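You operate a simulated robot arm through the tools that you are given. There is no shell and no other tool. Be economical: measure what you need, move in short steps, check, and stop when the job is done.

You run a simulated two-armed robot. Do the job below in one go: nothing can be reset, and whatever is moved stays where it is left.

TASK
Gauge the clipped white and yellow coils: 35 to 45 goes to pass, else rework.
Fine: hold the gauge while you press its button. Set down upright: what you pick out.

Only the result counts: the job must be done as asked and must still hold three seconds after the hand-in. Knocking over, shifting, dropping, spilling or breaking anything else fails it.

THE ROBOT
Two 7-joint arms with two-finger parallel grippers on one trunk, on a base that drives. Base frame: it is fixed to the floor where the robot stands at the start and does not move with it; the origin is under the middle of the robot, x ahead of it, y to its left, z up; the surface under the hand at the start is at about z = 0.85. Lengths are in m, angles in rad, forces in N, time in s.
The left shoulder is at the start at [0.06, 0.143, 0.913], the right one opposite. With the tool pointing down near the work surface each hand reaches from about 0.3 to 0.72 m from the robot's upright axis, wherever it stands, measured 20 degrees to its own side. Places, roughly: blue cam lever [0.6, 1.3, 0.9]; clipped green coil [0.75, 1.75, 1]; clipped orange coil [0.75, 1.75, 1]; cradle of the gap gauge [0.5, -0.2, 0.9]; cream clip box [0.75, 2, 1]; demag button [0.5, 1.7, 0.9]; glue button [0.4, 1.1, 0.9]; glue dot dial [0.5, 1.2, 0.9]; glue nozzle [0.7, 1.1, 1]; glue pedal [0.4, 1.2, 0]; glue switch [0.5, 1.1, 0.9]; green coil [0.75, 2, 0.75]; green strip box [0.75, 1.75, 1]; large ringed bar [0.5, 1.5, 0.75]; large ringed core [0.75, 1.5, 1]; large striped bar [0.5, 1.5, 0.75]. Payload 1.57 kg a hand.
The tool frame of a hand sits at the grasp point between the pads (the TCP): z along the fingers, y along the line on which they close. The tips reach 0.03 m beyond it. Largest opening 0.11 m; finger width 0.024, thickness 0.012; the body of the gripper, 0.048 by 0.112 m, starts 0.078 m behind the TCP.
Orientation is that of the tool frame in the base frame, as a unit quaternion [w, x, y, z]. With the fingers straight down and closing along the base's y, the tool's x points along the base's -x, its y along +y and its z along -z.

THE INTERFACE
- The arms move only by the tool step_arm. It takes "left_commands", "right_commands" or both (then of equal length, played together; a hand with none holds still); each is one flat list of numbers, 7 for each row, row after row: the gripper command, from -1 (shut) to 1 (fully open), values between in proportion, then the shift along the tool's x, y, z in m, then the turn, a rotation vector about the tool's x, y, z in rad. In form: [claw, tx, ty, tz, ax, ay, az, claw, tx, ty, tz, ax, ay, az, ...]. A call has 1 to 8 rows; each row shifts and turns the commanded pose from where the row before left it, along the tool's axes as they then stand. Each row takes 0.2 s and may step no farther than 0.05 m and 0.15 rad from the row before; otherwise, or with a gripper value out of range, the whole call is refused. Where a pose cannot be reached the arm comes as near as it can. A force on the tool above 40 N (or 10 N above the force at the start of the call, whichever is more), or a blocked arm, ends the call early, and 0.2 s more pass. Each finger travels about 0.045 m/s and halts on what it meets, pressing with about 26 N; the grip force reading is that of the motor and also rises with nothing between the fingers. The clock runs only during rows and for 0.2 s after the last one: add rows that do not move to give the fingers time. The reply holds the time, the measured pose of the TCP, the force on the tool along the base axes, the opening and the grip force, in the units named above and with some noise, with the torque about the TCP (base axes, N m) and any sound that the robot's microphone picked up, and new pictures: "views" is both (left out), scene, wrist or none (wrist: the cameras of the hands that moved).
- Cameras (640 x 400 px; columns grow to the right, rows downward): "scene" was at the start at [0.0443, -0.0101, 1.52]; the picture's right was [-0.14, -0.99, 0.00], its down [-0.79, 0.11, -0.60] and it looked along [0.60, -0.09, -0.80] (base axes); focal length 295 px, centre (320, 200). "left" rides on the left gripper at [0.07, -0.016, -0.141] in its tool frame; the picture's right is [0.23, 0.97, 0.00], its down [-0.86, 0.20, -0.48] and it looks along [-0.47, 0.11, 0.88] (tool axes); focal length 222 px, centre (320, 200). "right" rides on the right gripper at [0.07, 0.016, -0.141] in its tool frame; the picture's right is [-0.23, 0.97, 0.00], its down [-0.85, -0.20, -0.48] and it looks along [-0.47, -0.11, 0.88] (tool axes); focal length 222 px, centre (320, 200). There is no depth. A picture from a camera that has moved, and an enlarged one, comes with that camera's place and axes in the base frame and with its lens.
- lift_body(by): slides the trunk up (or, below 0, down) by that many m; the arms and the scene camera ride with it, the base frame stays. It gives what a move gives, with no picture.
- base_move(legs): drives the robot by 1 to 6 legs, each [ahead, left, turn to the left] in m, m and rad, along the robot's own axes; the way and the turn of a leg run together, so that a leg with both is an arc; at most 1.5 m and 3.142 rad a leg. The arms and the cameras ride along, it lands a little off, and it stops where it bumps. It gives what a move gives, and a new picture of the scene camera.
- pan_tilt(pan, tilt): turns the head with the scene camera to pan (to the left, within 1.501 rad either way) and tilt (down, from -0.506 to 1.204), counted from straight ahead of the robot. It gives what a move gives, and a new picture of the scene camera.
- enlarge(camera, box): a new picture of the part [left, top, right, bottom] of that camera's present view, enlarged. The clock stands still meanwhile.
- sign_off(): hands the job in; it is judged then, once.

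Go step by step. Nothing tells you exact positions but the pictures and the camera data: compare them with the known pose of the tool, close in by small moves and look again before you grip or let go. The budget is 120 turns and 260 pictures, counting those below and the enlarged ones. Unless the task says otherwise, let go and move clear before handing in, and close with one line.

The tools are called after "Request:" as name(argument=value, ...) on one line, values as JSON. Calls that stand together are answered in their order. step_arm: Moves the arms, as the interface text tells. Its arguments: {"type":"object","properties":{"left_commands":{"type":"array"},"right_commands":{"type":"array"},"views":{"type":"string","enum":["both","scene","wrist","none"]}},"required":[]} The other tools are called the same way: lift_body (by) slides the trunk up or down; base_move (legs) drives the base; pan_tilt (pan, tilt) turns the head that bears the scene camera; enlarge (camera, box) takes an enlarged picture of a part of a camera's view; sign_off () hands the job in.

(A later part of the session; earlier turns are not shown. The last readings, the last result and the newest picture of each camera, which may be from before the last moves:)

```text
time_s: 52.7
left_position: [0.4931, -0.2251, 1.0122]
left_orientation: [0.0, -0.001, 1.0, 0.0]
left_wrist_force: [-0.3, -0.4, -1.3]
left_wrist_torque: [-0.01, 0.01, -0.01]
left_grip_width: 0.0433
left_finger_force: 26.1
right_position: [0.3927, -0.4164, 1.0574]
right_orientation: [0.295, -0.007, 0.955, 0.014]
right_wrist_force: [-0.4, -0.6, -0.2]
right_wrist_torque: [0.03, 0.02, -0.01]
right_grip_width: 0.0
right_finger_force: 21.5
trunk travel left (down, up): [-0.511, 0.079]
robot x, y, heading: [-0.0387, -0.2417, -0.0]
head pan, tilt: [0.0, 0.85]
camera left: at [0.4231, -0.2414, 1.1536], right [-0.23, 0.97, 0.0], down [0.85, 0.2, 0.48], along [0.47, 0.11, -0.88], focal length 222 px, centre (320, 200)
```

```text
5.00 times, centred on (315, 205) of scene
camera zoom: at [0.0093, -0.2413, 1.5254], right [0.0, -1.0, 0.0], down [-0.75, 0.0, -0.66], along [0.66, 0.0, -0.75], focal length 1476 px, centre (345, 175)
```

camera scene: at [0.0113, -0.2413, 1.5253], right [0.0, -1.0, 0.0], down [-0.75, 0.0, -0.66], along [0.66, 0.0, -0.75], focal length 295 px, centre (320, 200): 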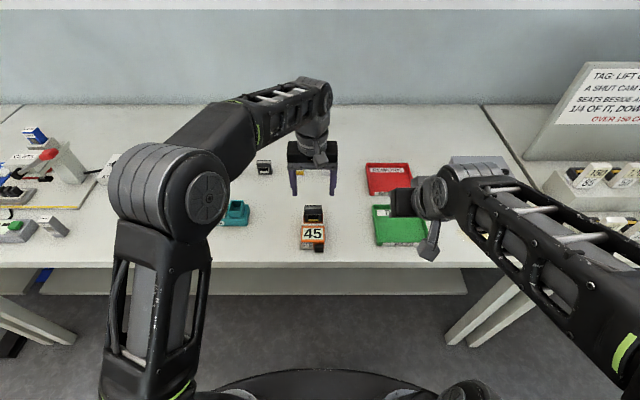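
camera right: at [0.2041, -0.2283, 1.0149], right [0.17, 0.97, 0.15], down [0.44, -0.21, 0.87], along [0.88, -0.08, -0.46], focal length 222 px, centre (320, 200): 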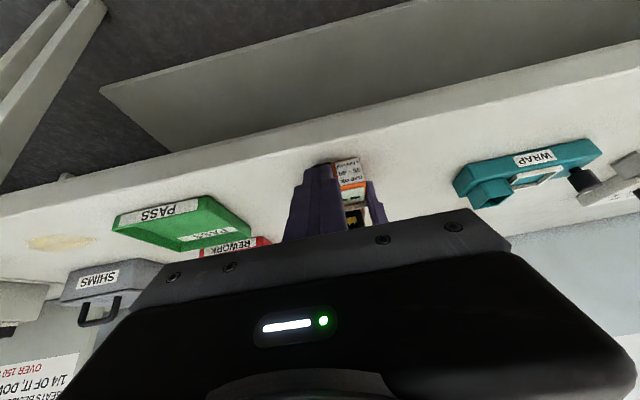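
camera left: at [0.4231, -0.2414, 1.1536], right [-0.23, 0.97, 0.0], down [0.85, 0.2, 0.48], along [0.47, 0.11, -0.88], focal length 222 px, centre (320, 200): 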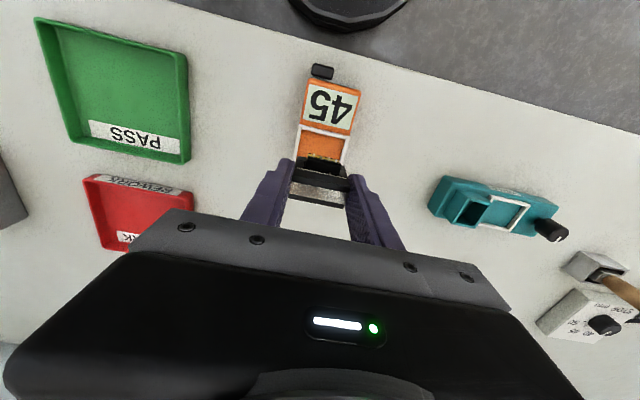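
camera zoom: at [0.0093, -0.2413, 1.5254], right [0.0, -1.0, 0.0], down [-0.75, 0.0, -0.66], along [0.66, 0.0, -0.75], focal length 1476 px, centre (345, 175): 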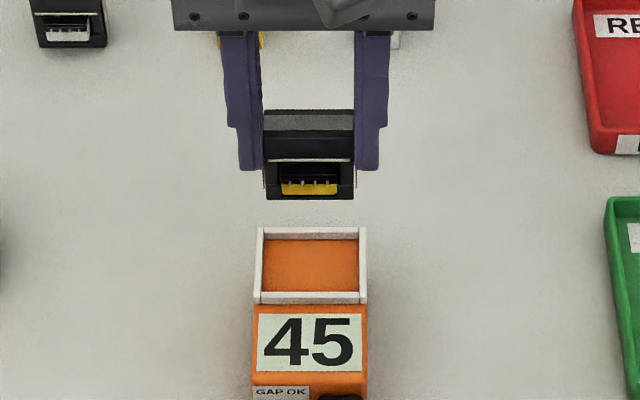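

Coil held and the gauge stayed put. I'll carry it by driving right 0.24 m to bring it over the PASS tray near (0.50, -0.46).

Request:
base_move(legs=[[0, -0.238, 0]])

Request:
step_arm(left_commands=[-1, -0.02, 0, 0, 0, 0, 0, -1, 0, 0, 0, 0, 0, 0], views="wrist")

Request:
enlarge(camera="scene", box=[265, 140, 385, 260])

```text
time_s: 54.4
left_position: [0.493, -0.4577, 1.0111]
left_orientation: [0.0, -0.003, 1.0, -0.001]
left_wrist_force: [0.1, 0.0, -2.7]
left_wrist_torque: [0.03, 0.0, -0.02]
left_grip_width: 0.0436
left_finger_force: 25.8
right_position: [0.3954, -0.6499, 1.058]
right_orientation: [0.296, -0.01, 0.955, 0.015]
right_wrist_force: [0.0, -0.4, -0.4]
right_wrist_torque: [0.03, -0.01, 0.05]
right_grip_width: 0.0
right_finger_force: 21.1
trunk travel left (down, up): [-0.511, 0.079]
robot x, y, heading: [-0.0385, -0.4781, 0.009]
head pan, tilt: [0.0, 0.85]
camera scene: at [0.0101, -0.4775, 1.5254], right [0.0, -1.0, 0.0], down [-0.75, 0.0, -0.66], along [0.66, 0.0, -0.75], focal length 295 px, centre (320, 200)
```

scene: 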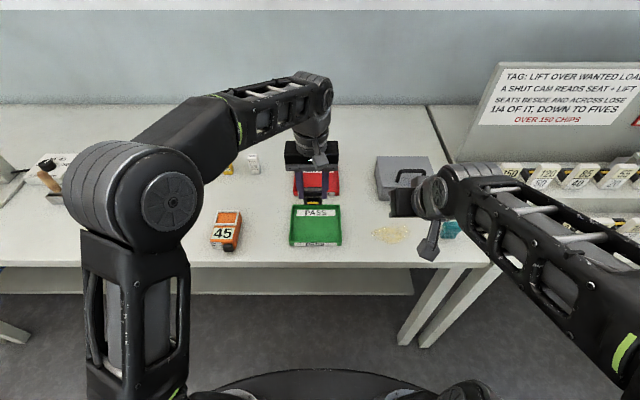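

```text
time_s: 55.0
left_position: [0.5126, -0.4569, 1.0113]
left_orientation: [0.001, -0.002, 1.0, 0.0]
left_wrist_force: [0.5, 1.1, -1.3]
left_wrist_torque: [-0.02, 0.01, -0.02]
left_grip_width: 0.0435
left_finger_force: 25.9
right_position: [0.3954, -0.65, 1.0589]
right_orientation: [0.296, -0.01, 0.955, 0.014]
right_wrist_force: [0.1, -0.2, 0.5]
right_wrist_torque: [0.0, 0.01, 0.02]
right_grip_width: 0.0
right_finger_force: 21.2
trunk travel left (down, up): [-0.511, 0.079]
robot x, y, heading: [-0.0411, -0.4765, 0.002]
head pan, tilt: [0.0, 0.85]
camera left: at [0.4431, -0.4738, 1.1536], right [-0.23, 0.97, 0.0], down [0.85, 0.2, 0.48], along [0.47, 0.11, -0.88], focal length 222 px, centre (320, 200)
```

left: 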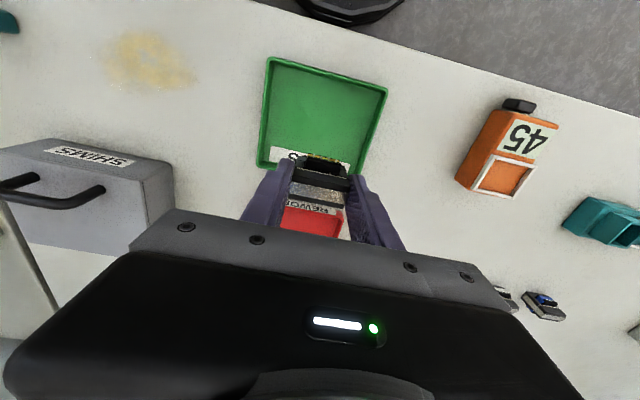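

```text
3.33 times, centred on (325, 200) of scene
camera zoom: at [0.0097, -0.4759, 1.5254], right [0.0, -1.0, 0.0], down [-0.75, 0.0, -0.66], along [0.66, 0.0, -0.75], focal length 984 px, centre (303, 200)
```

zoom: 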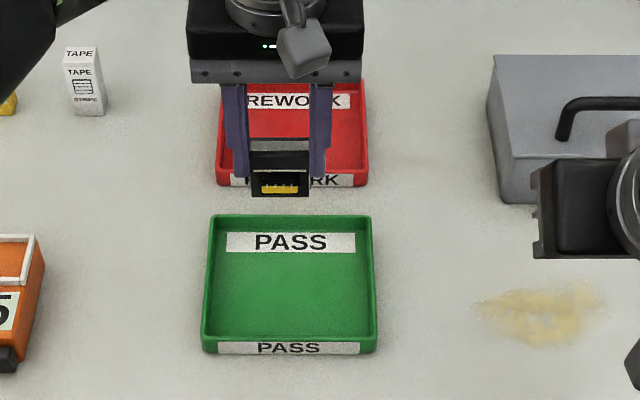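

PASS tray interior spans about x 0.451–0.558, y -0.53 to -0.40. I'll set yellow down at (0.525, -0.465), lowering to just above the floor.

Request:
step_arm(left_commands=[-1, -0.0125, -0.008, 0, 0, 0, 0, -1, 0, 0, 0.04, 0, 0, 0, -1, 0, 0, 0.035, 0, 0, 0, -1, 0, 0, 0.016, 0, 0, 0, -1, 0, 0, 0, 0, 0, 0], views="wrist")

Request:
enlarge(camera="scene", box=[275, 165, 355, 245])

```text
time_s: 56.2
left_position: [0.5264, -0.4657, 0.9197]
left_orientation: [0.001, -0.004, 1.0, 0.0]
left_wrist_force: [-0.1, -0.5, -2.2]
left_wrist_torque: [-0.03, 0.01, -0.01]
left_grip_width: 0.0434
left_finger_force: 25.5
right_position: [0.3951, -0.6496, 1.0579]
right_orientation: [0.296, -0.01, 0.955, 0.015]
right_wrist_force: [0.2, 0.1, -0.1]
right_wrist_torque: [0.0, 0.02, 0.03]
right_grip_width: 0.0
right_finger_force: 21.6
trunk travel left (down, up): [-0.511, 0.079]
robot x, y, heading: [-0.0398, -0.4768, 0.006]
head pan, tilt: [0.0, 0.85]
camera left: at [0.4559, -0.4825, 1.0623], right [-0.23, 0.97, 0.0], down [0.85, 0.21, 0.48], along [0.47, 0.11, -0.88], focal length 222 px, centre (320, 200)
```

left: 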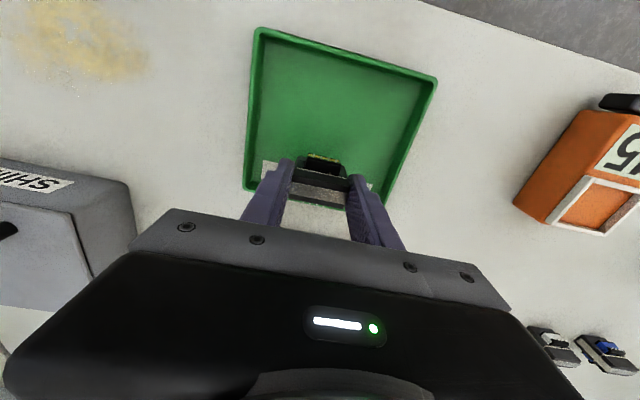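

```text
5.00 times, centred on (315, 205) of scene
camera zoom: at [0.0101, -0.4762, 1.5254], right [0.0, -1.0, 0.0], down [-0.75, 0.0, -0.66], along [0.66, 0.0, -0.75], focal length 1476 px, centre (345, 175)
```

zoom: 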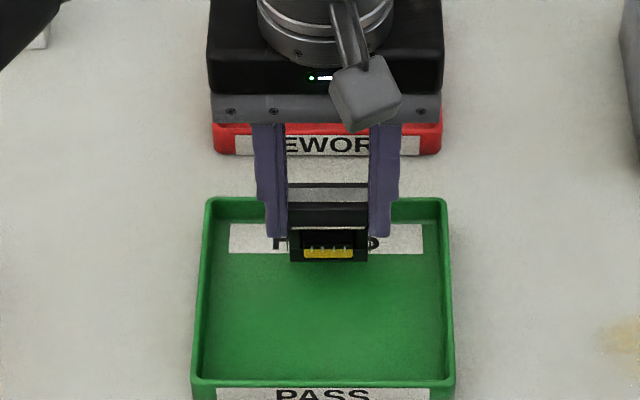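

Clear of the walls. Lowering gently to the floor.

Request:
step_arm(left_commands=[-1, 0, 0, 0.006, 0, 0, 0, -1, 0, 0, 0.003, 0, 0, 0, -1, 0, 0, 0.002, 0, 0, 0, -1, 0, 0, 0, 0, 0, 0], views="none")

Request:
step_arm(left_commands=[-1, 0, 0, 0.002, 0, 0, 0, -1, 0, 0, 0, 0, 0, 0], views="none")

Request:
enlarge(camera="scene", box=[275, 165, 355, 245])

```text
time_s: 57.2
left_position: [0.5271, -0.4634, 0.9109]
left_orientation: [0.001, -0.004, 1.0, 0.0]
left_wrist_force: [0.1, 0.7, -1.9]
left_wrist_torque: [0.0, 0.02, 0.0]
left_grip_width: 0.0434
left_finger_force: 26.0
right_position: [0.3952, -0.6488, 1.0582]
right_orientation: [0.295, -0.01, 0.955, 0.014]
right_wrist_force: [0.2, 1.7, 0.3]
right_wrist_torque: [0.0, 0.03, 0.0]
right_grip_width: 0.0002
right_finger_force: 21.1
trunk travel left (down, up): [-0.511, 0.079]
robot x, y, heading: [-0.0387, -0.473, 0.005]
head pan, tilt: [0.0, 0.85]
```

```text
time_s: 57.8
left_position: [0.5271, -0.4657, 0.9065]
left_orientation: [0.001, -0.003, 1.0, 0.0]
left_wrist_force: [0.4, 0.0, -1.7]
left_wrist_torque: [0.02, 0.04, 0.0]
left_grip_width: 0.0435
left_finger_force: 26.0
right_position: [0.3947, -0.6495, 1.0577]
right_orientation: [0.295, -0.01, 0.955, 0.013]
right_wrist_force: [-0.2, 0.2, 0.2]
right_wrist_torque: [-0.03, 0.01, 0.0]
right_grip_width: 0.0002
right_finger_force: 21.2
trunk travel left (down, up): [-0.511, 0.079]
robot x, y, heading: [-0.0368, -0.4778, 0.006]
head pan, tilt: [0.0, 0.85]
```

```text
5.00 times, centred on (315, 205) of scene
camera zoom: at [0.0101, -0.4762, 1.5254], right [0.0, -1.0, 0.0], down [-0.75, 0.0, -0.66], along [0.66, 0.0, -0.75], focal length 1476 px, centre (345, 175)
```

zoom: 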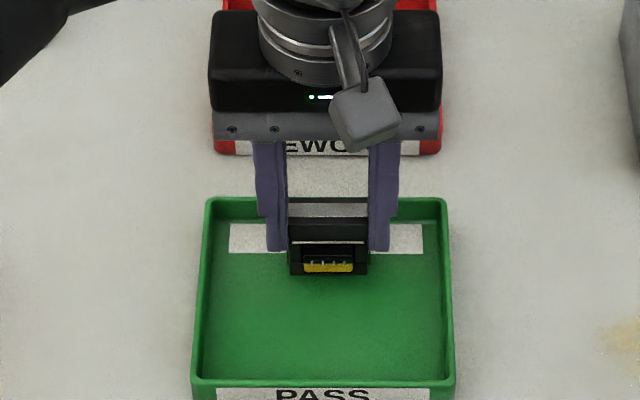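

Still no contact; continuing in 2 mm steps.

Request:
step_arm(left_commands=[-1, 0, 0, 0.002, 0, 0, 0, -1, 0, 0, 0, 0, 0, 0], views="none")

Request:
step_arm(left_commands=[-1, 0, 0, 0.002, 0, 0, 0, -1, 0, 0, 0, 0, 0, 0], views="none")

```text
time_s: 58.4
left_position: [0.5262, -0.4641, 0.9072]
left_orientation: [0.002, -0.002, 1.0, -0.001]
left_wrist_force: [0.0, -1.0, 8.3]
left_wrist_torque: [0.16, 0.07, -0.06]
left_grip_width: 0.0433
left_finger_force: 26.2
right_position: [0.3945, -0.6491, 1.0589]
right_orientation: [0.296, -0.01, 0.955, 0.015]
right_wrist_force: [0.5, 0.7, 0.0]
right_wrist_torque: [0.0, 0.02, 0.01]
right_grip_width: 0.0002
right_finger_force: 21.2
trunk travel left (down, up): [-0.511, 0.079]
robot x, y, heading: [-0.041, -0.4771, 0.008]
head pan, tilt: [0.0, 0.85]
```

```text
time_s: 59.0
left_position: [0.527, -0.4651, 0.905]
left_orientation: [0.003, -0.004, 1.0, 0.0]
left_wrist_force: [1.4, 2.2, 18.1]
left_wrist_torque: [0.08, -0.17, -0.02]
left_grip_width: 0.0435
left_finger_force: 26.3
right_position: [0.3934, -0.6491, 1.0584]
right_orientation: [0.296, -0.009, 0.955, 0.014]
right_wrist_force: [0.4, -1.0, -0.6]
right_wrist_torque: [-0.02, -0.01, 0.01]
right_grip_width: 0.0
right_finger_force: 21.8
trunk travel left (down, up): [-0.511, 0.079]
robot x, y, heading: [-0.0356, -0.476, 0.006]
head pan, tilt: [0.0, 0.85]
```

Firm contact with the tray floor. Easing off 1.5 mm, then opening and rising.

Request:
step_arm(left_commands=[-1, 0, 0, -0.0015, 0, 0, 0, 0.4, 0, 0, 0, 0, 0, 0, 0.4, 0, 0, 0, 0, 0, 0, 0.4, 0, 0, 0, 0, 0, 0, 0.4, 0, 0, -0.03, 0, 0, 0, 0.4, 0, 0, -0.04, 0, 0, 0, 0.4, 0, 0, -0.03, 0, 0, 0], views="wrist")

Request:
enlarge(camera="scene", box=[275, 165, 355, 245])

```text
time_s: 60.6
left_position: [0.5254, -0.4632, 1.0057]
left_orientation: [0.001, -0.003, 1.0, 0.0]
left_wrist_force: [0.1, -0.3, 1.1]
left_wrist_torque: [-0.03, -0.01, -0.01]
left_grip_width: 0.0771
left_finger_force: 0.0
right_position: [0.394, -0.6506, 1.0571]
right_orientation: [0.296, -0.009, 0.955, 0.013]
right_wrist_force: [-0.3, -0.7, -1.4]
right_wrist_torque: [-0.01, -0.01, -0.04]
right_grip_width: 0.0001
right_finger_force: 21.9
trunk travel left (down, up): [-0.511, 0.079]
robot x, y, heading: [-0.0415, -0.4786, 0.003]
head pan, tilt: [0.0, 0.85]
camera left: at [0.4553, -0.4814, 1.1469], right [-0.23, 0.97, 0.0], down [0.85, 0.2, 0.48], along [0.47, 0.11, -0.88], focal length 222 px, centre (320, 200)
```

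left: 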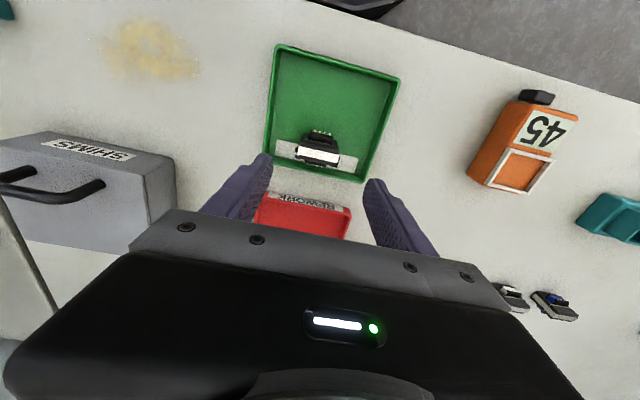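

```text
5.00 times, centred on (315, 205) of scene
camera zoom: at [0.0097, -0.4761, 1.5254], right [0.0, -1.0, 0.0], down [-0.75, 0.0, -0.66], along [0.66, 0.0, -0.75], focal length 1476 px, centre (345, 175)
```

zoom: 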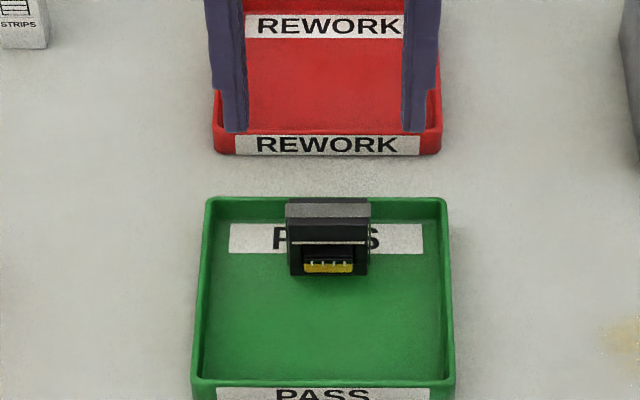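

Yellow stands upright in PASS. Next the white coil near (0.719, -0.061): raise the left hand and drive over.

Request:
step_arm(left_commands=[0.6, 0.03, 0, -0.03, 0, 0, 0], views="none")

Request:
base_move(legs=[[0, 0.279, 0], [0.147, 0, 0]])

Request:
enlarge(camera="scene", box=[230, 130, 390, 230])

```text
time_s: 61.0
left_position: [0.4941, -0.4638, 1.0348]
left_orientation: [0.001, -0.003, 1.0, 0.0]
left_wrist_force: [-0.4, 0.4, 0.5]
left_wrist_torque: [-0.01, -0.02, -0.01]
left_grip_width: 0.088
left_finger_force: 0.1
right_position: [0.394, -0.6484, 1.0582]
right_orientation: [0.295, -0.01, 0.955, 0.014]
right_wrist_force: [0.5, -0.7, 0.8]
right_wrist_torque: [-0.04, -0.01, 0.02]
right_grip_width: 0.0
right_finger_force: 21.3
trunk travel left (down, up): [-0.511, 0.079]
robot x, y, heading: [-0.0436, -0.4785, 0.004]
head pan, tilt: [0.0, 0.85]
```

```text
time_s: 63.9
left_position: [0.6454, -0.1895, 1.0329]
left_orientation: [0.0, -0.002, 1.0, 0.0]
left_wrist_force: [0.8, 0.6, 0.3]
left_wrist_torque: [-0.02, 0.04, 0.0]
left_grip_width: 0.0878
left_finger_force: 0.0
right_position: [0.5454, -0.3753, 1.0576]
right_orientation: [0.295, -0.009, 0.955, 0.015]
right_wrist_force: [0.8, 0.3, -0.4]
right_wrist_torque: [0.02, 0.06, -0.01]
right_grip_width: 0.0001
right_finger_force: 21.1
trunk travel left (down, up): [-0.511, 0.079]
robot x, y, heading: [0.115, -0.2024, 0.01]
head pan, tilt: [0.0, 0.85]
camera scene: at [0.1599, -0.2009, 1.5253], right [0.0, -1.0, 0.0], down [-0.75, 0.0, -0.66], along [0.66, 0.0, -0.75], focal length 295 px, centre (320, 200)
```

scene: 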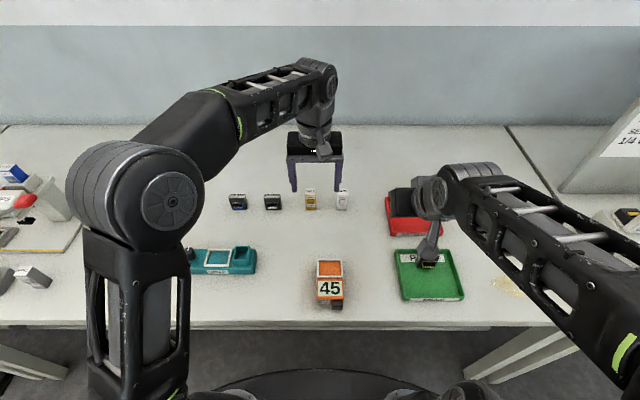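

```text
4.00 times, centred on (310, 180) of scene
camera zoom: at [0.1599, -0.2009, 1.5253], right [0.0, -1.0, 0.0], down [-0.75, 0.0, -0.66], along [0.66, 0.0, -0.75], focal length 1180 px, centre (360, 280)
```

zoom: 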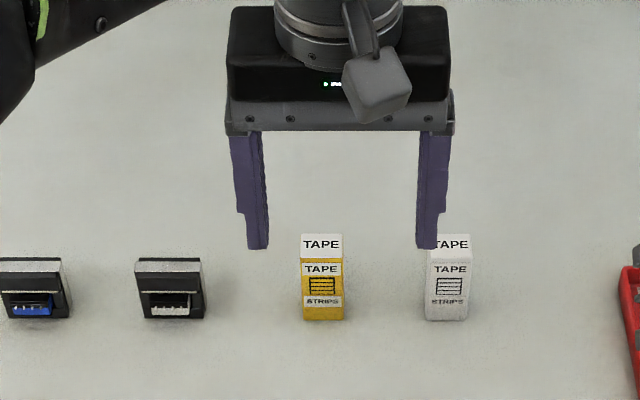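

White is near y≈-0.063. Moving above it.

Request:
step_arm(left_commands=[0.6, 0, 0.042, 0, 0, 0, 0, 0.6, 0, 0.042, 0, 0, 0, 0, 0.6, 0, 0.042, 0, 0, 0, 0, 0.6, -0.03, 0, 0.035, 0, 0, 0, 0.6, -0.044, 0, 0.015, 0, 0, 0, 0.6, 0, 0, 0, 0, 0, 0], views="wrist")

Request:
enlarge(camera="left", box=[220, 100, 420, 225])

Request:
enlarge(camera="scene", box=[210, 130, 330, 220])

```text
time_s: 65.3
left_position: [0.7195, -0.063, 0.9848]
left_orientation: [0.0, -0.002, 1.0, 0.0]
left_wrist_force: [-0.6, 0.1, 0.0]
left_wrist_torque: [-0.02, -0.01, 0.01]
left_grip_width: 0.088
left_finger_force: 0.0
right_position: [0.5428, -0.3747, 1.0583]
right_orientation: [0.296, -0.009, 0.955, 0.014]
right_wrist_force: [-0.2, 0.9, -0.2]
right_wrist_torque: [-0.01, -0.02, -0.01]
right_grip_width: 0.0
right_finger_force: 21.0
trunk travel left (down, up): [-0.511, 0.079]
robot x, y, heading: [0.1124, -0.2033, 0.006]
head pan, tilt: [0.0, 0.85]
camera left: at [0.6484, -0.0808, 1.1271], right [-0.23, 0.97, 0.0], down [0.85, 0.2, 0.48], along [0.47, 0.11, -0.88], focal length 222 px, centre (320, 200)
```

left: 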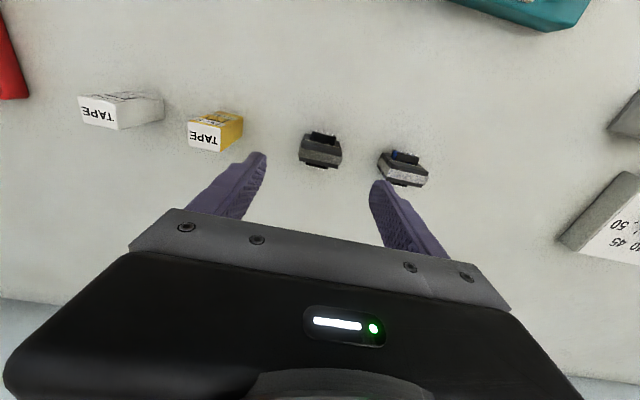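

```text
3.20 times, centred on (320, 162) of left
camera zoom: at [0.6484, -0.0808, 1.1271], right [-0.23, 0.97, 0.0], down [0.85, 0.2, 0.48], along [0.47, 0.11, -0.88], focal length 711 px, centre (320, 320)
```

zoom: 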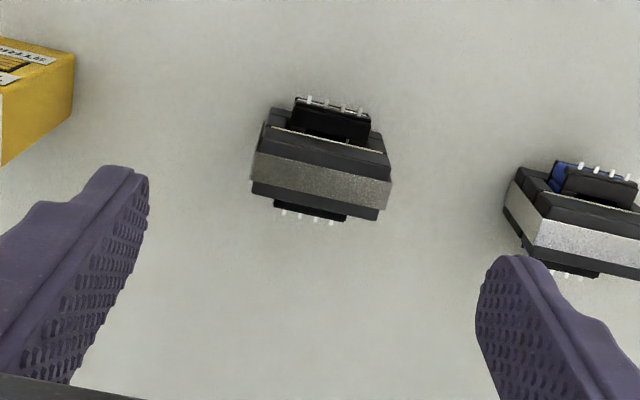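

```text
4.44 times, centred on (270, 175) of scene
camera zoom: at [0.1577, -0.2009, 1.5254], right [0.0, -1.0, 0.0], down [-0.75, 0.0, -0.66], along [0.66, 0.0, -0.75], focal length 1312 px, centre (542, 311)
```

zoom: 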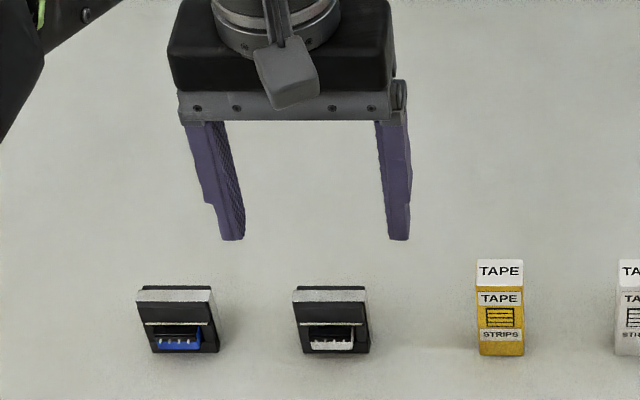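

Perfectly aligned. Descending to z≈0.904 in steps, then checking before closing.

Request:
step_arm(left_commands=[0.6, 0, 0.0005, 0.035, 0, 0, 0, 0.6, 0, 0, 0.03, 0, 0, 0, 0.6, 0, 0, 0.016, 0, 0, 0, 0.6, 0, 0, 0, 0, 0, 0], views="wrist")

Request:
enlarge(camera="left", box=[220, 100, 420, 225])

Request:
enlarge(camera="scene", box=[210, 130, 330, 220])

```text
time_s: 66.3
left_position: [0.7184, -0.0615, 0.903]
left_orientation: [0.001, -0.002, 1.0, 0.0]
left_wrist_force: [0.6, 0.4, 0.0]
left_wrist_torque: [0.05, -0.01, -0.04]
left_grip_width: 0.088
left_finger_force: 0.0
right_position: [0.5438, -0.3758, 1.0579]
right_orientation: [0.296, -0.008, 0.955, 0.015]
right_wrist_force: [0.6, -0.1, -0.2]
right_wrist_torque: [-0.01, -0.01, 0.03]
right_grip_width: 0.0
right_finger_force: 21.6
trunk travel left (down, up): [-0.511, 0.079]
robot x, y, heading: [0.1117, -0.1997, 0.002]
head pan, tilt: [0.0, 0.85]
camera left: at [0.6478, -0.0796, 1.0453], right [-0.23, 0.97, 0.0], down [0.85, 0.2, 0.48], along [0.47, 0.11, -0.88], focal length 222 px, centre (320, 200)
```

left: 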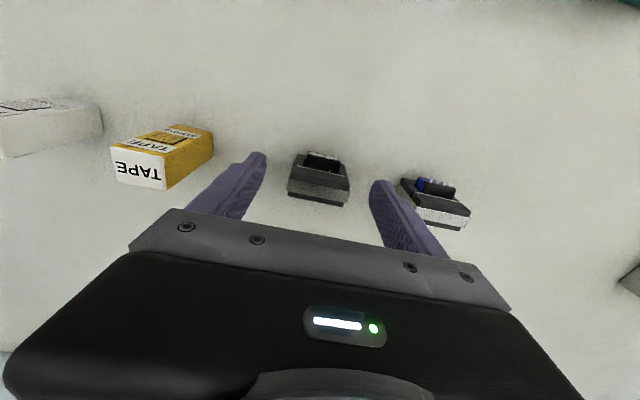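

```text
3.20 times, centred on (320, 162) of left
camera zoom: at [0.6478, -0.0796, 1.0453], right [-0.23, 0.97, 0.0], down [0.85, 0.2, 0.48], along [0.47, 0.11, -0.88], focal length 711 px, centre (320, 320)
```

zoom: 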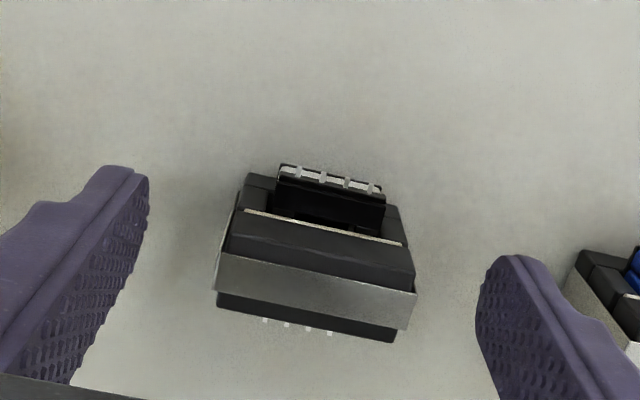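

```text
4.44 times, centred on (270, 175) of scene
camera zoom: at [0.1582, -0.2009, 1.5254], right [0.0, -1.0, 0.0], down [-0.75, 0.0, -0.66], along [0.66, 0.0, -0.75], focal length 1312 px, centre (542, 311)
```

zoom: 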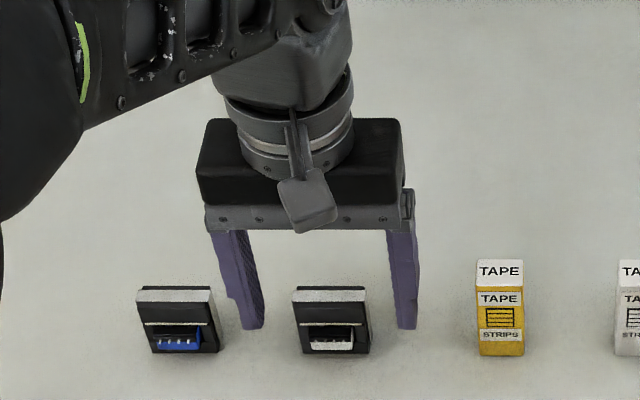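

Straddling white with the blue coil clear. Gripping and lifting straight up.

Request:
step_arm(left_commands=[-1, 0, 0, 0, 0, 0, 0, -1, 0, 0, 0, 0, 0, 0, -1, 0, 0, 0, 0, 0, 0, -1, 0, 0, 0, 0, 0, 0, -1, 0, 0, -0.02, 0, 0, 0, -1, 0, 0, -0.04, 0, 0, 0, -1, 0.03, 0, -0.035, 0, 0, 0, -1, 0.04, 0, -0.02, 0, 0, 0], views="wrist")

Request:
enlarge(camera="scene", box=[210, 130, 370, 230])

```text
time_s: 68.1
left_position: [0.6476, -0.0607, 1.0185]
left_orientation: [0.001, -0.002, 1.0, 0.0]
left_wrist_force: [0.3, -0.3, -1.2]
left_wrist_torque: [0.01, -0.02, 0.0]
left_grip_width: 0.0435
left_finger_force: 25.1
right_position: [0.5427, -0.3752, 1.0585]
right_orientation: [0.296, -0.008, 0.955, 0.014]
right_wrist_force: [0.5, -0.6, -0.2]
right_wrist_torque: [-0.03, -0.02, 0.02]
right_grip_width: 0.0
right_finger_force: 21.5
trunk travel left (down, up): [-0.511, 0.079]
robot x, y, heading: [0.1112, -0.2006, 0.003]
head pan, tilt: [0.0, 0.85]
camera left: at [0.5768, -0.0782, 1.1599], right [-0.23, 0.97, 0.0], down [0.85, 0.2, 0.48], along [0.47, 0.11, -0.88], focal length 222 px, centre (320, 200)
```

left: 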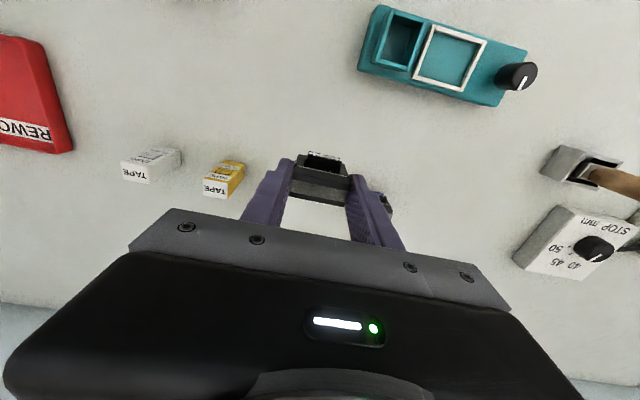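

```text
4.00 times, centred on (290, 180) of scene
camera zoom: at [0.1572, -0.2007, 1.5254], right [0.0, -1.0, 0.0], down [-0.75, 0.0, -0.66], along [0.66, 0.0, -0.75], focal length 1180 px, centre (440, 280)
```

zoom: 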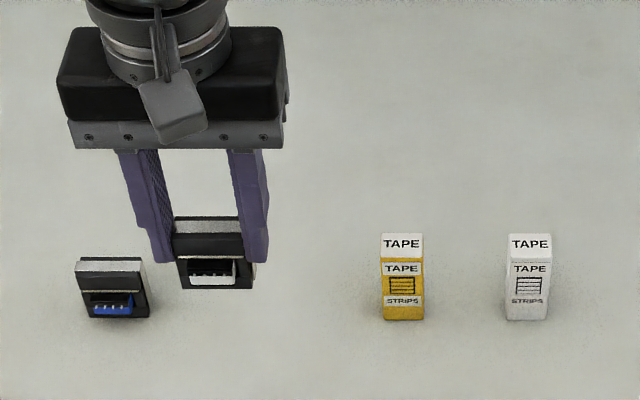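

White is in hand. Driving back to the gauging stance.

Request:
base_move(legs=[[-0.151, -0.042, 0]])

Request:
step_arm(left_commands=[-1, 0, -0.04, 0, 0, 0, 0, -1, 0, -0.04, 0, 0, 0, 0, -1, 0, -0.035, 0, 0, 0, 0, -1, 0, 0, 0, 0, 0, 0], views="wrist")

Request:
enlarge(camera="scene", box=[275, 165, 355, 245])

```text
time_s: 69.5
left_position: [0.498, -0.1031, 1.0179]
left_orientation: [0.002, -0.001, 1.0, 0.0]
left_wrist_force: [-1.3, -0.8, -2.1]
left_wrist_torque: [-0.02, -0.04, -0.01]
left_grip_width: 0.0437
left_finger_force: 26.0
right_position: [0.393, -0.4177, 1.0576]
right_orientation: [0.295, -0.008, 0.955, 0.014]
right_wrist_force: [-0.5, -0.7, -0.1]
right_wrist_torque: [0.02, -0.03, 0.0]
right_grip_width: 0.0
right_finger_force: 21.1
trunk travel left (down, up): [-0.511, 0.079]
robot x, y, heading: [-0.0395, -0.2402, 0.005]
head pan, tilt: [0.0, 0.85]
camera scene: at [0.0073, -0.2437, 1.5255], right [0.0, -1.0, 0.0], down [-0.75, 0.0, -0.66], along [0.66, 0.0, -0.75], focal length 295 px, centre (320, 200)
```

scene: 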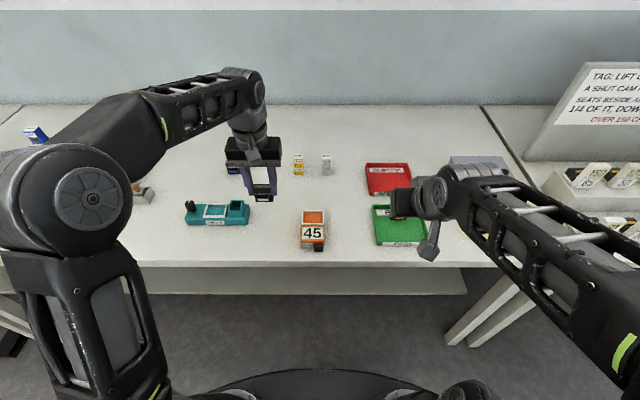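

```text
time_s: 70.5
left_position: [0.4999, -0.2203, 1.0176]
left_orientation: [0.0, -0.002, 1.0, 0.0]
left_wrist_force: [-0.6, -0.2, -2.0]
left_wrist_torque: [-0.02, 0.02, 0.01]
left_grip_width: 0.0433
left_finger_force: 26.1
right_position: [0.3927, -0.4167, 1.0588]
right_orientation: [0.296, -0.009, 0.955, 0.013]
right_wrist_force: [0.3, -0.4, -0.7]
right_wrist_torque: [0.01, -0.01, -0.01]
right_grip_width: 0.0001
right_finger_force: 21.1
trunk travel left (down, up): [-0.511, 0.079]
robot x, y, heading: [-0.04, -0.2437, 0.009]
head pan, tilt: [0.0, 0.85]
camera left: at [0.429, -0.238, 1.1595], right [-0.23, 0.97, 0.0], down [0.85, 0.2, 0.48], along [0.47, 0.11, -0.88], focal length 222 px, centre (320, 200)
```

left: 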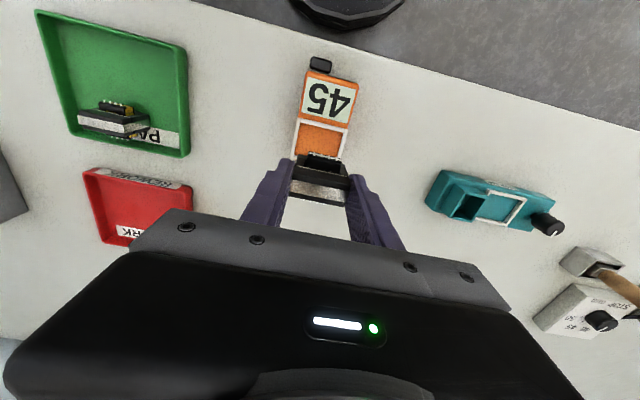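

```text
5.00 times, centred on (315, 205) of scene
camera zoom: at [0.0088, -0.2428, 1.5254], right [0.0, -1.0, 0.0], down [-0.75, 0.0, -0.66], along [0.66, 0.0, -0.75], focal length 1476 px, centre (345, 175)
```

zoom: 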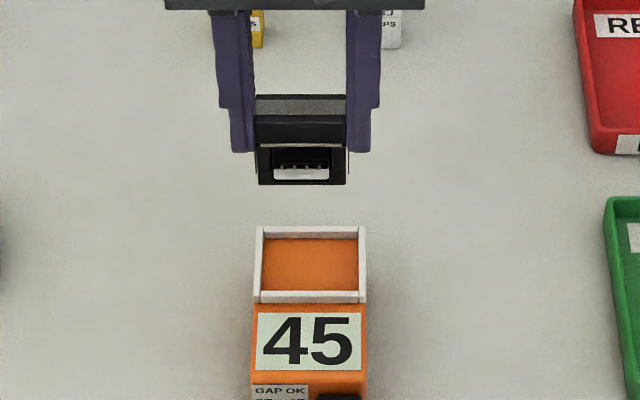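

Aligning to the earlier seat (0.4955, -0.224) and lowering partway.

Request:
step_arm(left_commands=[-1, 0.004, -0.0035, 0, 0, 0, 0, -1, 0, 0, 0.04, 0, 0, 0, -1, 0, 0, 0.022, 0, 0, 0, -1, 0, 0, 0, 0, 0, 0], views="none")

Request:
enlarge(camera="scene", box=[290, 185, 340, 235])

Request:
enlarge(camera="left", box=[260, 100, 380, 205])

```text
time_s: 71.5
left_position: [0.4965, -0.2224, 0.9559]
left_orientation: [0.001, -0.003, 1.0, 0.0]
left_wrist_force: [-1.0, -0.5, -2.0]
left_wrist_torque: [0.01, 0.0, 0.01]
left_grip_width: 0.0436
left_finger_force: 26.0
right_position: [0.394, -0.4169, 1.0575]
right_orientation: [0.296, -0.008, 0.955, 0.014]
right_wrist_force: [0.8, 0.5, 1.1]
right_wrist_torque: [0.02, -0.04, -0.04]
right_grip_width: 0.0002
right_finger_force: 21.1
trunk travel left (down, up): [-0.511, 0.079]
robot x, y, heading: [-0.0422, -0.2417, 0.004]
head pan, tilt: [0.0, 0.85]
```

```text
8.00 times, centred on (315, 210) of scene
camera zoom: at [0.0089, -0.2433, 1.5254], right [0.0, -1.0, 0.0], down [-0.75, 0.0, -0.66], along [0.66, 0.0, -0.75], focal length 2361 px, centre (360, 120)
```

zoom: 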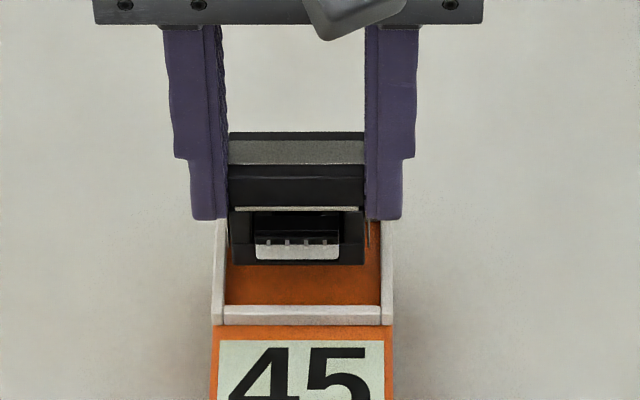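

```text
3.81 times, centred on (320, 152) of left
camera zoom: at [0.4262, -0.2394, 1.0975], right [-0.23, 0.97, 0.0], down [0.85, 0.2, 0.48], along [0.47, 0.11, -0.88], focal length 846 px, centre (320, 381)
```

zoom: 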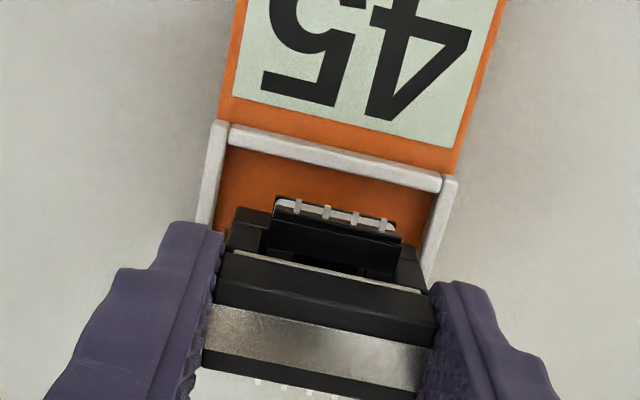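

The coil is ~2 mm toward +y; correcting and lowering gently.

Request:
step_arm(left_commands=[-1, 0.0005, -0.0018, 0, 0, 0, 0, -1, 0, 0, 0.009, 0, 0, 0, -1, 0, 0, 0.003, 0, 0, 0, -1, 0, 0, 0.002, 0, 0, 0, -1, 0, 0, 0, 0, 0, 0], views="none")

Request:
enlarge(camera="scene", box=[290, 185, 340, 235])

```text
time_s: 72.7
left_position: [0.4948, -0.2236, 0.9435]
left_orientation: [0.003, -0.002, 1.0, 0.0]
left_wrist_force: [0.0, 1.5, 15.0]
left_wrist_torque: [0.11, 0.11, 0.01]
left_grip_width: 0.0436
left_finger_force: 25.4
right_position: [0.3933, -0.4163, 1.0585]
right_orientation: [0.296, -0.009, 0.955, 0.014]
right_wrist_force: [1.0, -0.1, -0.1]
right_wrist_torque: [0.0, 0.04, 0.0]
right_grip_width: 0.0
right_finger_force: 21.3
trunk travel left (down, up): [-0.511, 0.079]
robot x, y, heading: [-0.0401, -0.2435, 0.004]
head pan, tilt: [0.0, 0.85]
```

```text
8.00 times, centred on (315, 210) of scene
camera zoom: at [0.0073, -0.2431, 1.5257], right [0.0, -1.0, 0.0], down [-0.75, 0.0, -0.66], along [0.66, 0.0, -0.75], focal length 2361 px, centre (360, 120)
```

zoom: 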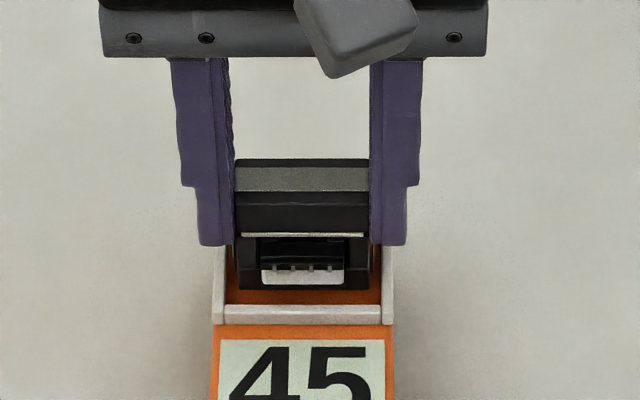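

Contact is 4 mm early, so a rim again. Lifting, nudging 1.5 mm to -y, and trying again.

Request:
step_arm(left_commands=[-1, 0, 0, -0.005, 0, 0, 0, -1, -0.001, -0.0015, 0, 0, 0, 0, -1, 0, 0, 0.003, 0, 0, 0, -1, 0, 0, 0.003, 0, 0, 0, -1, 0, 0, 0, 0, 0, 0], views="wrist")

Request:
enlarge(camera="scene", box=[290, 185, 340, 235])

Request:
enlarge(camera="left", box=[260, 100, 380, 205])

```text
time_s: 73.9
left_position: [0.4955, -0.2256, 0.9416]
left_orientation: [0.004, -0.002, 1.0, -0.001]
left_wrist_force: [-0.3, 2.1, 19.2]
left_wrist_torque: [0.11, 0.1, 0.0]
left_grip_width: 0.0433
left_finger_force: 26.3
right_position: [0.3906, -0.4176, 1.0586]
right_orientation: [0.296, -0.009, 0.955, 0.014]
right_wrist_force: [0.4, -0.5, 0.7]
right_wrist_torque: [0.02, -0.02, 0.04]
right_grip_width: 0.0
right_finger_force: 20.8
trunk travel left (down, up): [-0.511, 0.079]
robot x, y, heading: [-0.0436, -0.2429, 0.003]
head pan, tilt: [0.0, 0.85]
camera left: at [0.425, -0.242, 1.0849], right [-0.23, 0.97, 0.0], down [0.85, 0.2, 0.48], along [0.47, 0.11, -0.88], focal length 222 px, centre (320, 200)
```

left: 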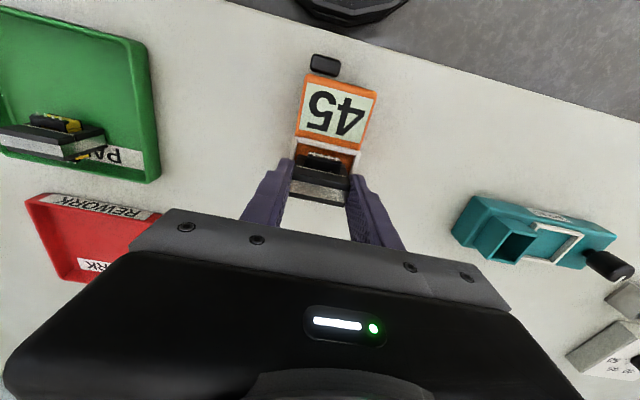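

```text
8.00 times, centred on (315, 210) of scene
camera zoom: at [0.0069, -0.2431, 1.5258], right [0.0, -1.0, 0.0], down [-0.75, 0.0, -0.66], along [0.66, 0.0, -0.75], focal length 2361 px, centre (360, 120)
```

zoom: 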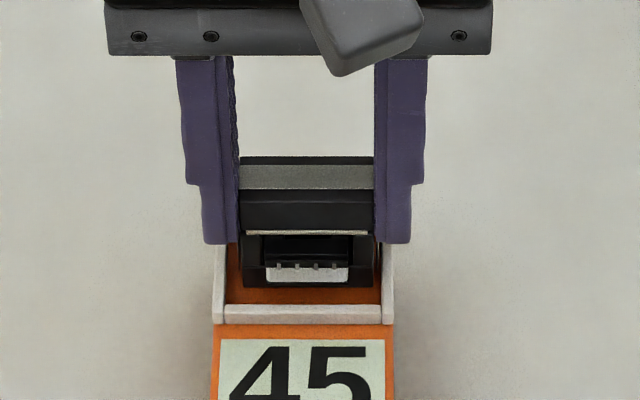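

```text
3.81 times, centred on (320, 152) of left
camera zoom: at [0.425, -0.242, 1.0849], right [-0.23, 0.97, 0.0], down [0.85, 0.2, 0.48], along [0.47, 0.11, -0.88], focal length 846 px, centre (320, 381)
```

zoom: 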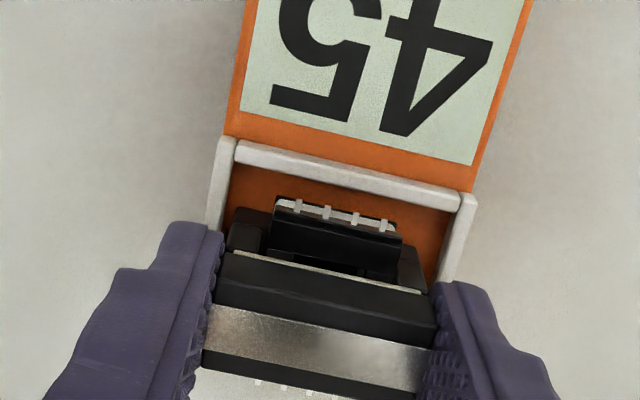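

Comparing heights in the pictures, white's base is now at the same level as seated yellow, so it is on the floor (the fingers just slipped a little). I'll re-centre 1.5 mm to +y, set down, and open.

Request:
step_arm(left_commands=[-1, 0, 0, -0.005, 0, 0, 0, -1, 0, 0.0015, 0, 0, 0, 0, -1, 0, 0, 0.002, 0, 0, 0, -1, 0, 0, 0.002, 0, 0, 0, -1, 0, 0, 0, 0, 0, 0], views="none")

Request:
enlarge(camera="scene", box=[290, 185, 340, 235])

```text
time_s: 75.1
left_position: [0.4959, -0.2239, 0.9422]
left_orientation: [0.002, -0.002, 1.0, -0.001]
left_wrist_force: [-2.7, 1.1, 12.6]
left_wrist_torque: [0.03, 0.13, -0.02]
left_grip_width: 0.0434
left_finger_force: 26.5
right_position: [0.393, -0.4178, 1.0588]
right_orientation: [0.296, -0.009, 0.955, 0.014]
right_wrist_force: [-0.3, -0.1, 0.5]
right_wrist_torque: [-0.03, 0.01, 0.0]
right_grip_width: 0.0
right_finger_force: 21.5
trunk travel left (down, up): [-0.511, 0.079]
robot x, y, heading: [-0.044, -0.2459, 0.004]
head pan, tilt: [0.0, 0.85]
```

```text
8.00 times, centred on (315, 210) of scene
camera zoom: at [0.0073, -0.2431, 1.5256], right [0.0, -1.0, 0.0], down [-0.75, 0.0, -0.66], along [0.66, 0.0, -0.75], focal length 2361 px, centre (360, 120)
```

zoom: 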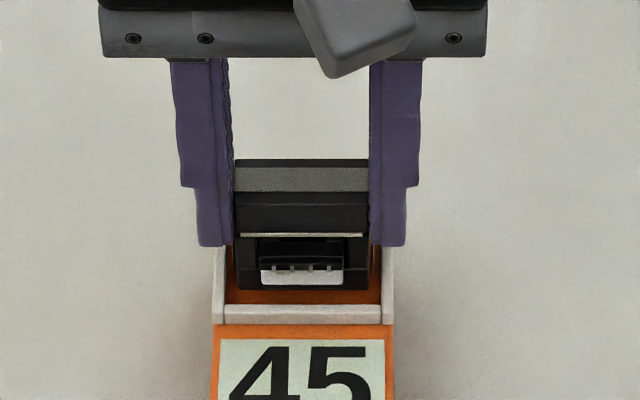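

Centred and resting. Opening.

Request:
step_arm(left_commands=[-1, 0, 0, -0.001, 0, 0, 0, 0.5, 0, 0, 0, 0, 0, 0, 0.5, 0, 0, 0, 0, 0, 0, 0.5, 0, 0, 0, 0, 0, 0], views="none")

Request:
enlarge(camera="scene", box=[290, 185, 340, 235])

Request:
enlarge(camera="left", box=[220, 80, 420, 205])

```text
time_s: 76.1
left_position: [0.4958, -0.2233, 0.9427]
left_orientation: [0.001, -0.002, 1.0, 0.0]
left_wrist_force: [-0.8, 0.9, 0.8]
left_wrist_torque: [0.01, 0.01, -0.04]
left_grip_width: 0.0824
left_finger_force: 0.1
right_position: [0.3938, -0.4176, 1.0578]
right_orientation: [0.296, -0.009, 0.955, 0.014]
right_wrist_force: [-0.4, 0.1, 0.3]
right_wrist_torque: [-0.04, -0.01, 0.0]
right_grip_width: 0.0004
right_finger_force: 21.6
trunk travel left (down, up): [-0.511, 0.079]
robot x, y, heading: [-0.0398, -0.2419, 0.002]
head pan, tilt: [0.0, 0.85]
```

```text
8.00 times, centred on (315, 210) of scene
camera zoom: at [0.0086, -0.2433, 1.5254], right [0.0, -1.0, 0.0], down [-0.75, 0.0, -0.66], along [0.66, 0.0, -0.75], focal length 2361 px, centre (360, 120)
```

zoom: 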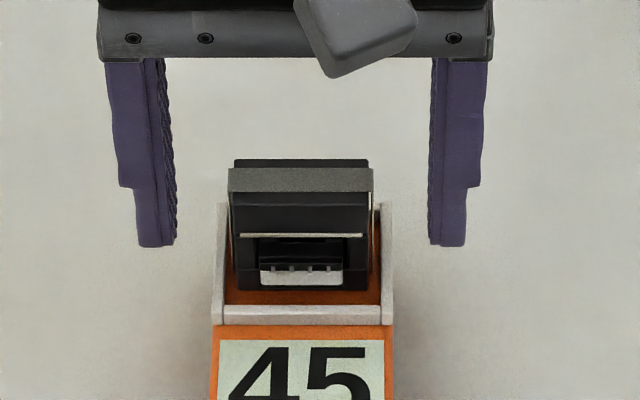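

```text
3.20 times, centred on (320, 142) of left
camera zoom: at [0.4253, -0.2408, 1.0845], right [-0.23, 0.97, 0.0], down [0.85, 0.2, 0.48], along [0.47, 0.11, -0.88], focal length 711 px, centre (320, 384)
```

zoom: 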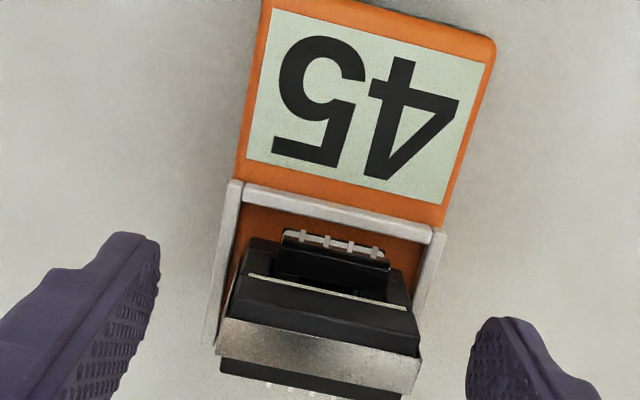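

White is seated just like yellow was. I'll lift clear, back the base up 0.06 m to the earlier pressing stance, and then hold the gauge again.

Request:
step_arm(left_commands=[0.5, 0, 0, -0.045, 0, 0, 0], views="none")

Request:
base_move(legs=[[-0.06, 0, 0]])

```text
time_s: 76.5
left_position: [0.4962, -0.2215, 0.987]
left_orientation: [0.0, -0.002, 1.0, 0.0]
left_wrist_force: [0.0, -0.4, 0.0]
left_wrist_torque: [-0.01, 0.03, -0.03]
left_grip_width: 0.0825
left_finger_force: 0.1
right_position: [0.3921, -0.4174, 1.0577]
right_orientation: [0.295, -0.008, 0.955, 0.014]
right_wrist_force: [0.1, -0.1, 0.2]
right_wrist_torque: [-0.01, -0.01, 0.0]
right_grip_width: 0.0
right_finger_force: 21.0
trunk travel left (down, up): [-0.511, 0.079]
robot x, y, heading: [-0.0368, -0.2475, 0.0]
head pan, tilt: [0.0, 0.85]
```

```text
time_s: 77.5
left_position: [0.4352, -0.2219, 0.9867]
left_orientation: [0.002, -0.002, 1.0, 0.0]
left_wrist_force: [-0.4, -0.4, 0.1]
left_wrist_torque: [-0.02, -0.05, 0.01]
left_grip_width: 0.0825
left_finger_force: 0.1
right_position: [0.3303, -0.4175, 1.0573]
right_orientation: [0.296, -0.008, 0.955, 0.013]
right_wrist_force: [-0.5, 0.0, -1.3]
right_wrist_torque: [-0.02, -0.01, -0.02]
right_grip_width: 0.0
right_finger_force: 21.7
trunk travel left (down, up): [-0.511, 0.079]
robot x, y, heading: [-0.0995, -0.2442, 0.003]
head pan, tilt: [0.0, 0.85]
camera scene: at [-0.0536, -0.2435, 1.5255], right [0.0, -1.0, 0.0], down [-0.75, 0.0, -0.66], along [0.66, 0.0, -0.75], focal length 295 px, centre (320, 200)
```

scene: 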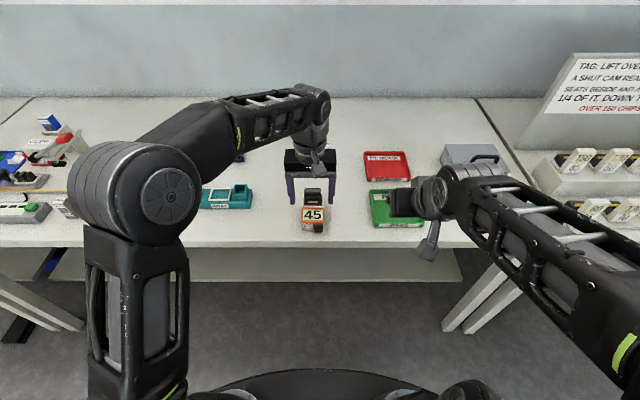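

Placing the left fingers beside the gauge at the earlier hold pose.

Request:
step_arm(left_commands=[0.5, -0.029, -0.0012, 0.01, 0, 0, 0, 0.5, 0, 0, 0.04, 0, 0, 0, 0.5, 0, 0, 0.02, 0, 0, 0, 0.5, 0, 0, 0.019, 0, 0, 0, 0.5, 0, 0, 0, 0, 0, 0], views="none")

Request:
enlarge(camera="scene", box=[280, 165, 360, 245])

```text
time_s: 78.7
left_position: [0.4657, -0.2231, 0.8997]
left_orientation: [0.001, -0.001, 1.0, 0.0]
left_wrist_force: [0.0, 0.4, 0.0]
left_wrist_torque: [0.01, -0.01, 0.02]
left_grip_width: 0.0823
left_finger_force: 0.1
right_position: [0.3319, -0.4182, 1.0578]
right_orientation: [0.295, -0.008, 0.955, 0.015]
right_wrist_force: [0.4, 0.0, 0.3]
right_wrist_torque: [-0.01, -0.01, -0.02]
right_grip_width: 0.0001
right_finger_force: 21.7
trunk travel left (down, up): [-0.511, 0.079]
robot x, y, heading: [-0.0999, -0.2438, 0.003]
head pan, tilt: [0.0, 0.85]
```

```text
5.00 times, centred on (320, 205) of scene
camera zoom: at [-0.0518, -0.2435, 1.5254], right [0.0, -1.0, 0.0], down [-0.75, 0.0, -0.66], along [0.66, 0.0, -0.75], focal length 1476 px, centre (320, 175)
```

zoom: 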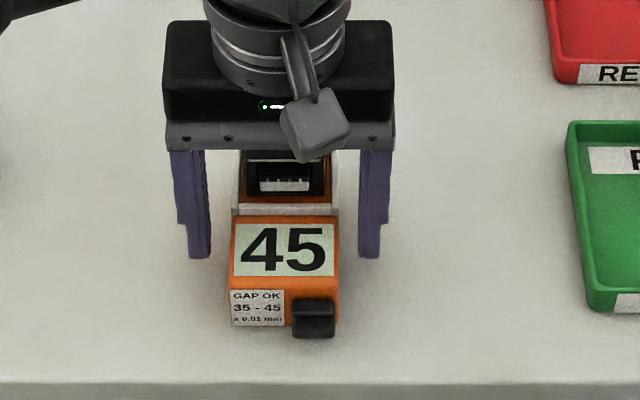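

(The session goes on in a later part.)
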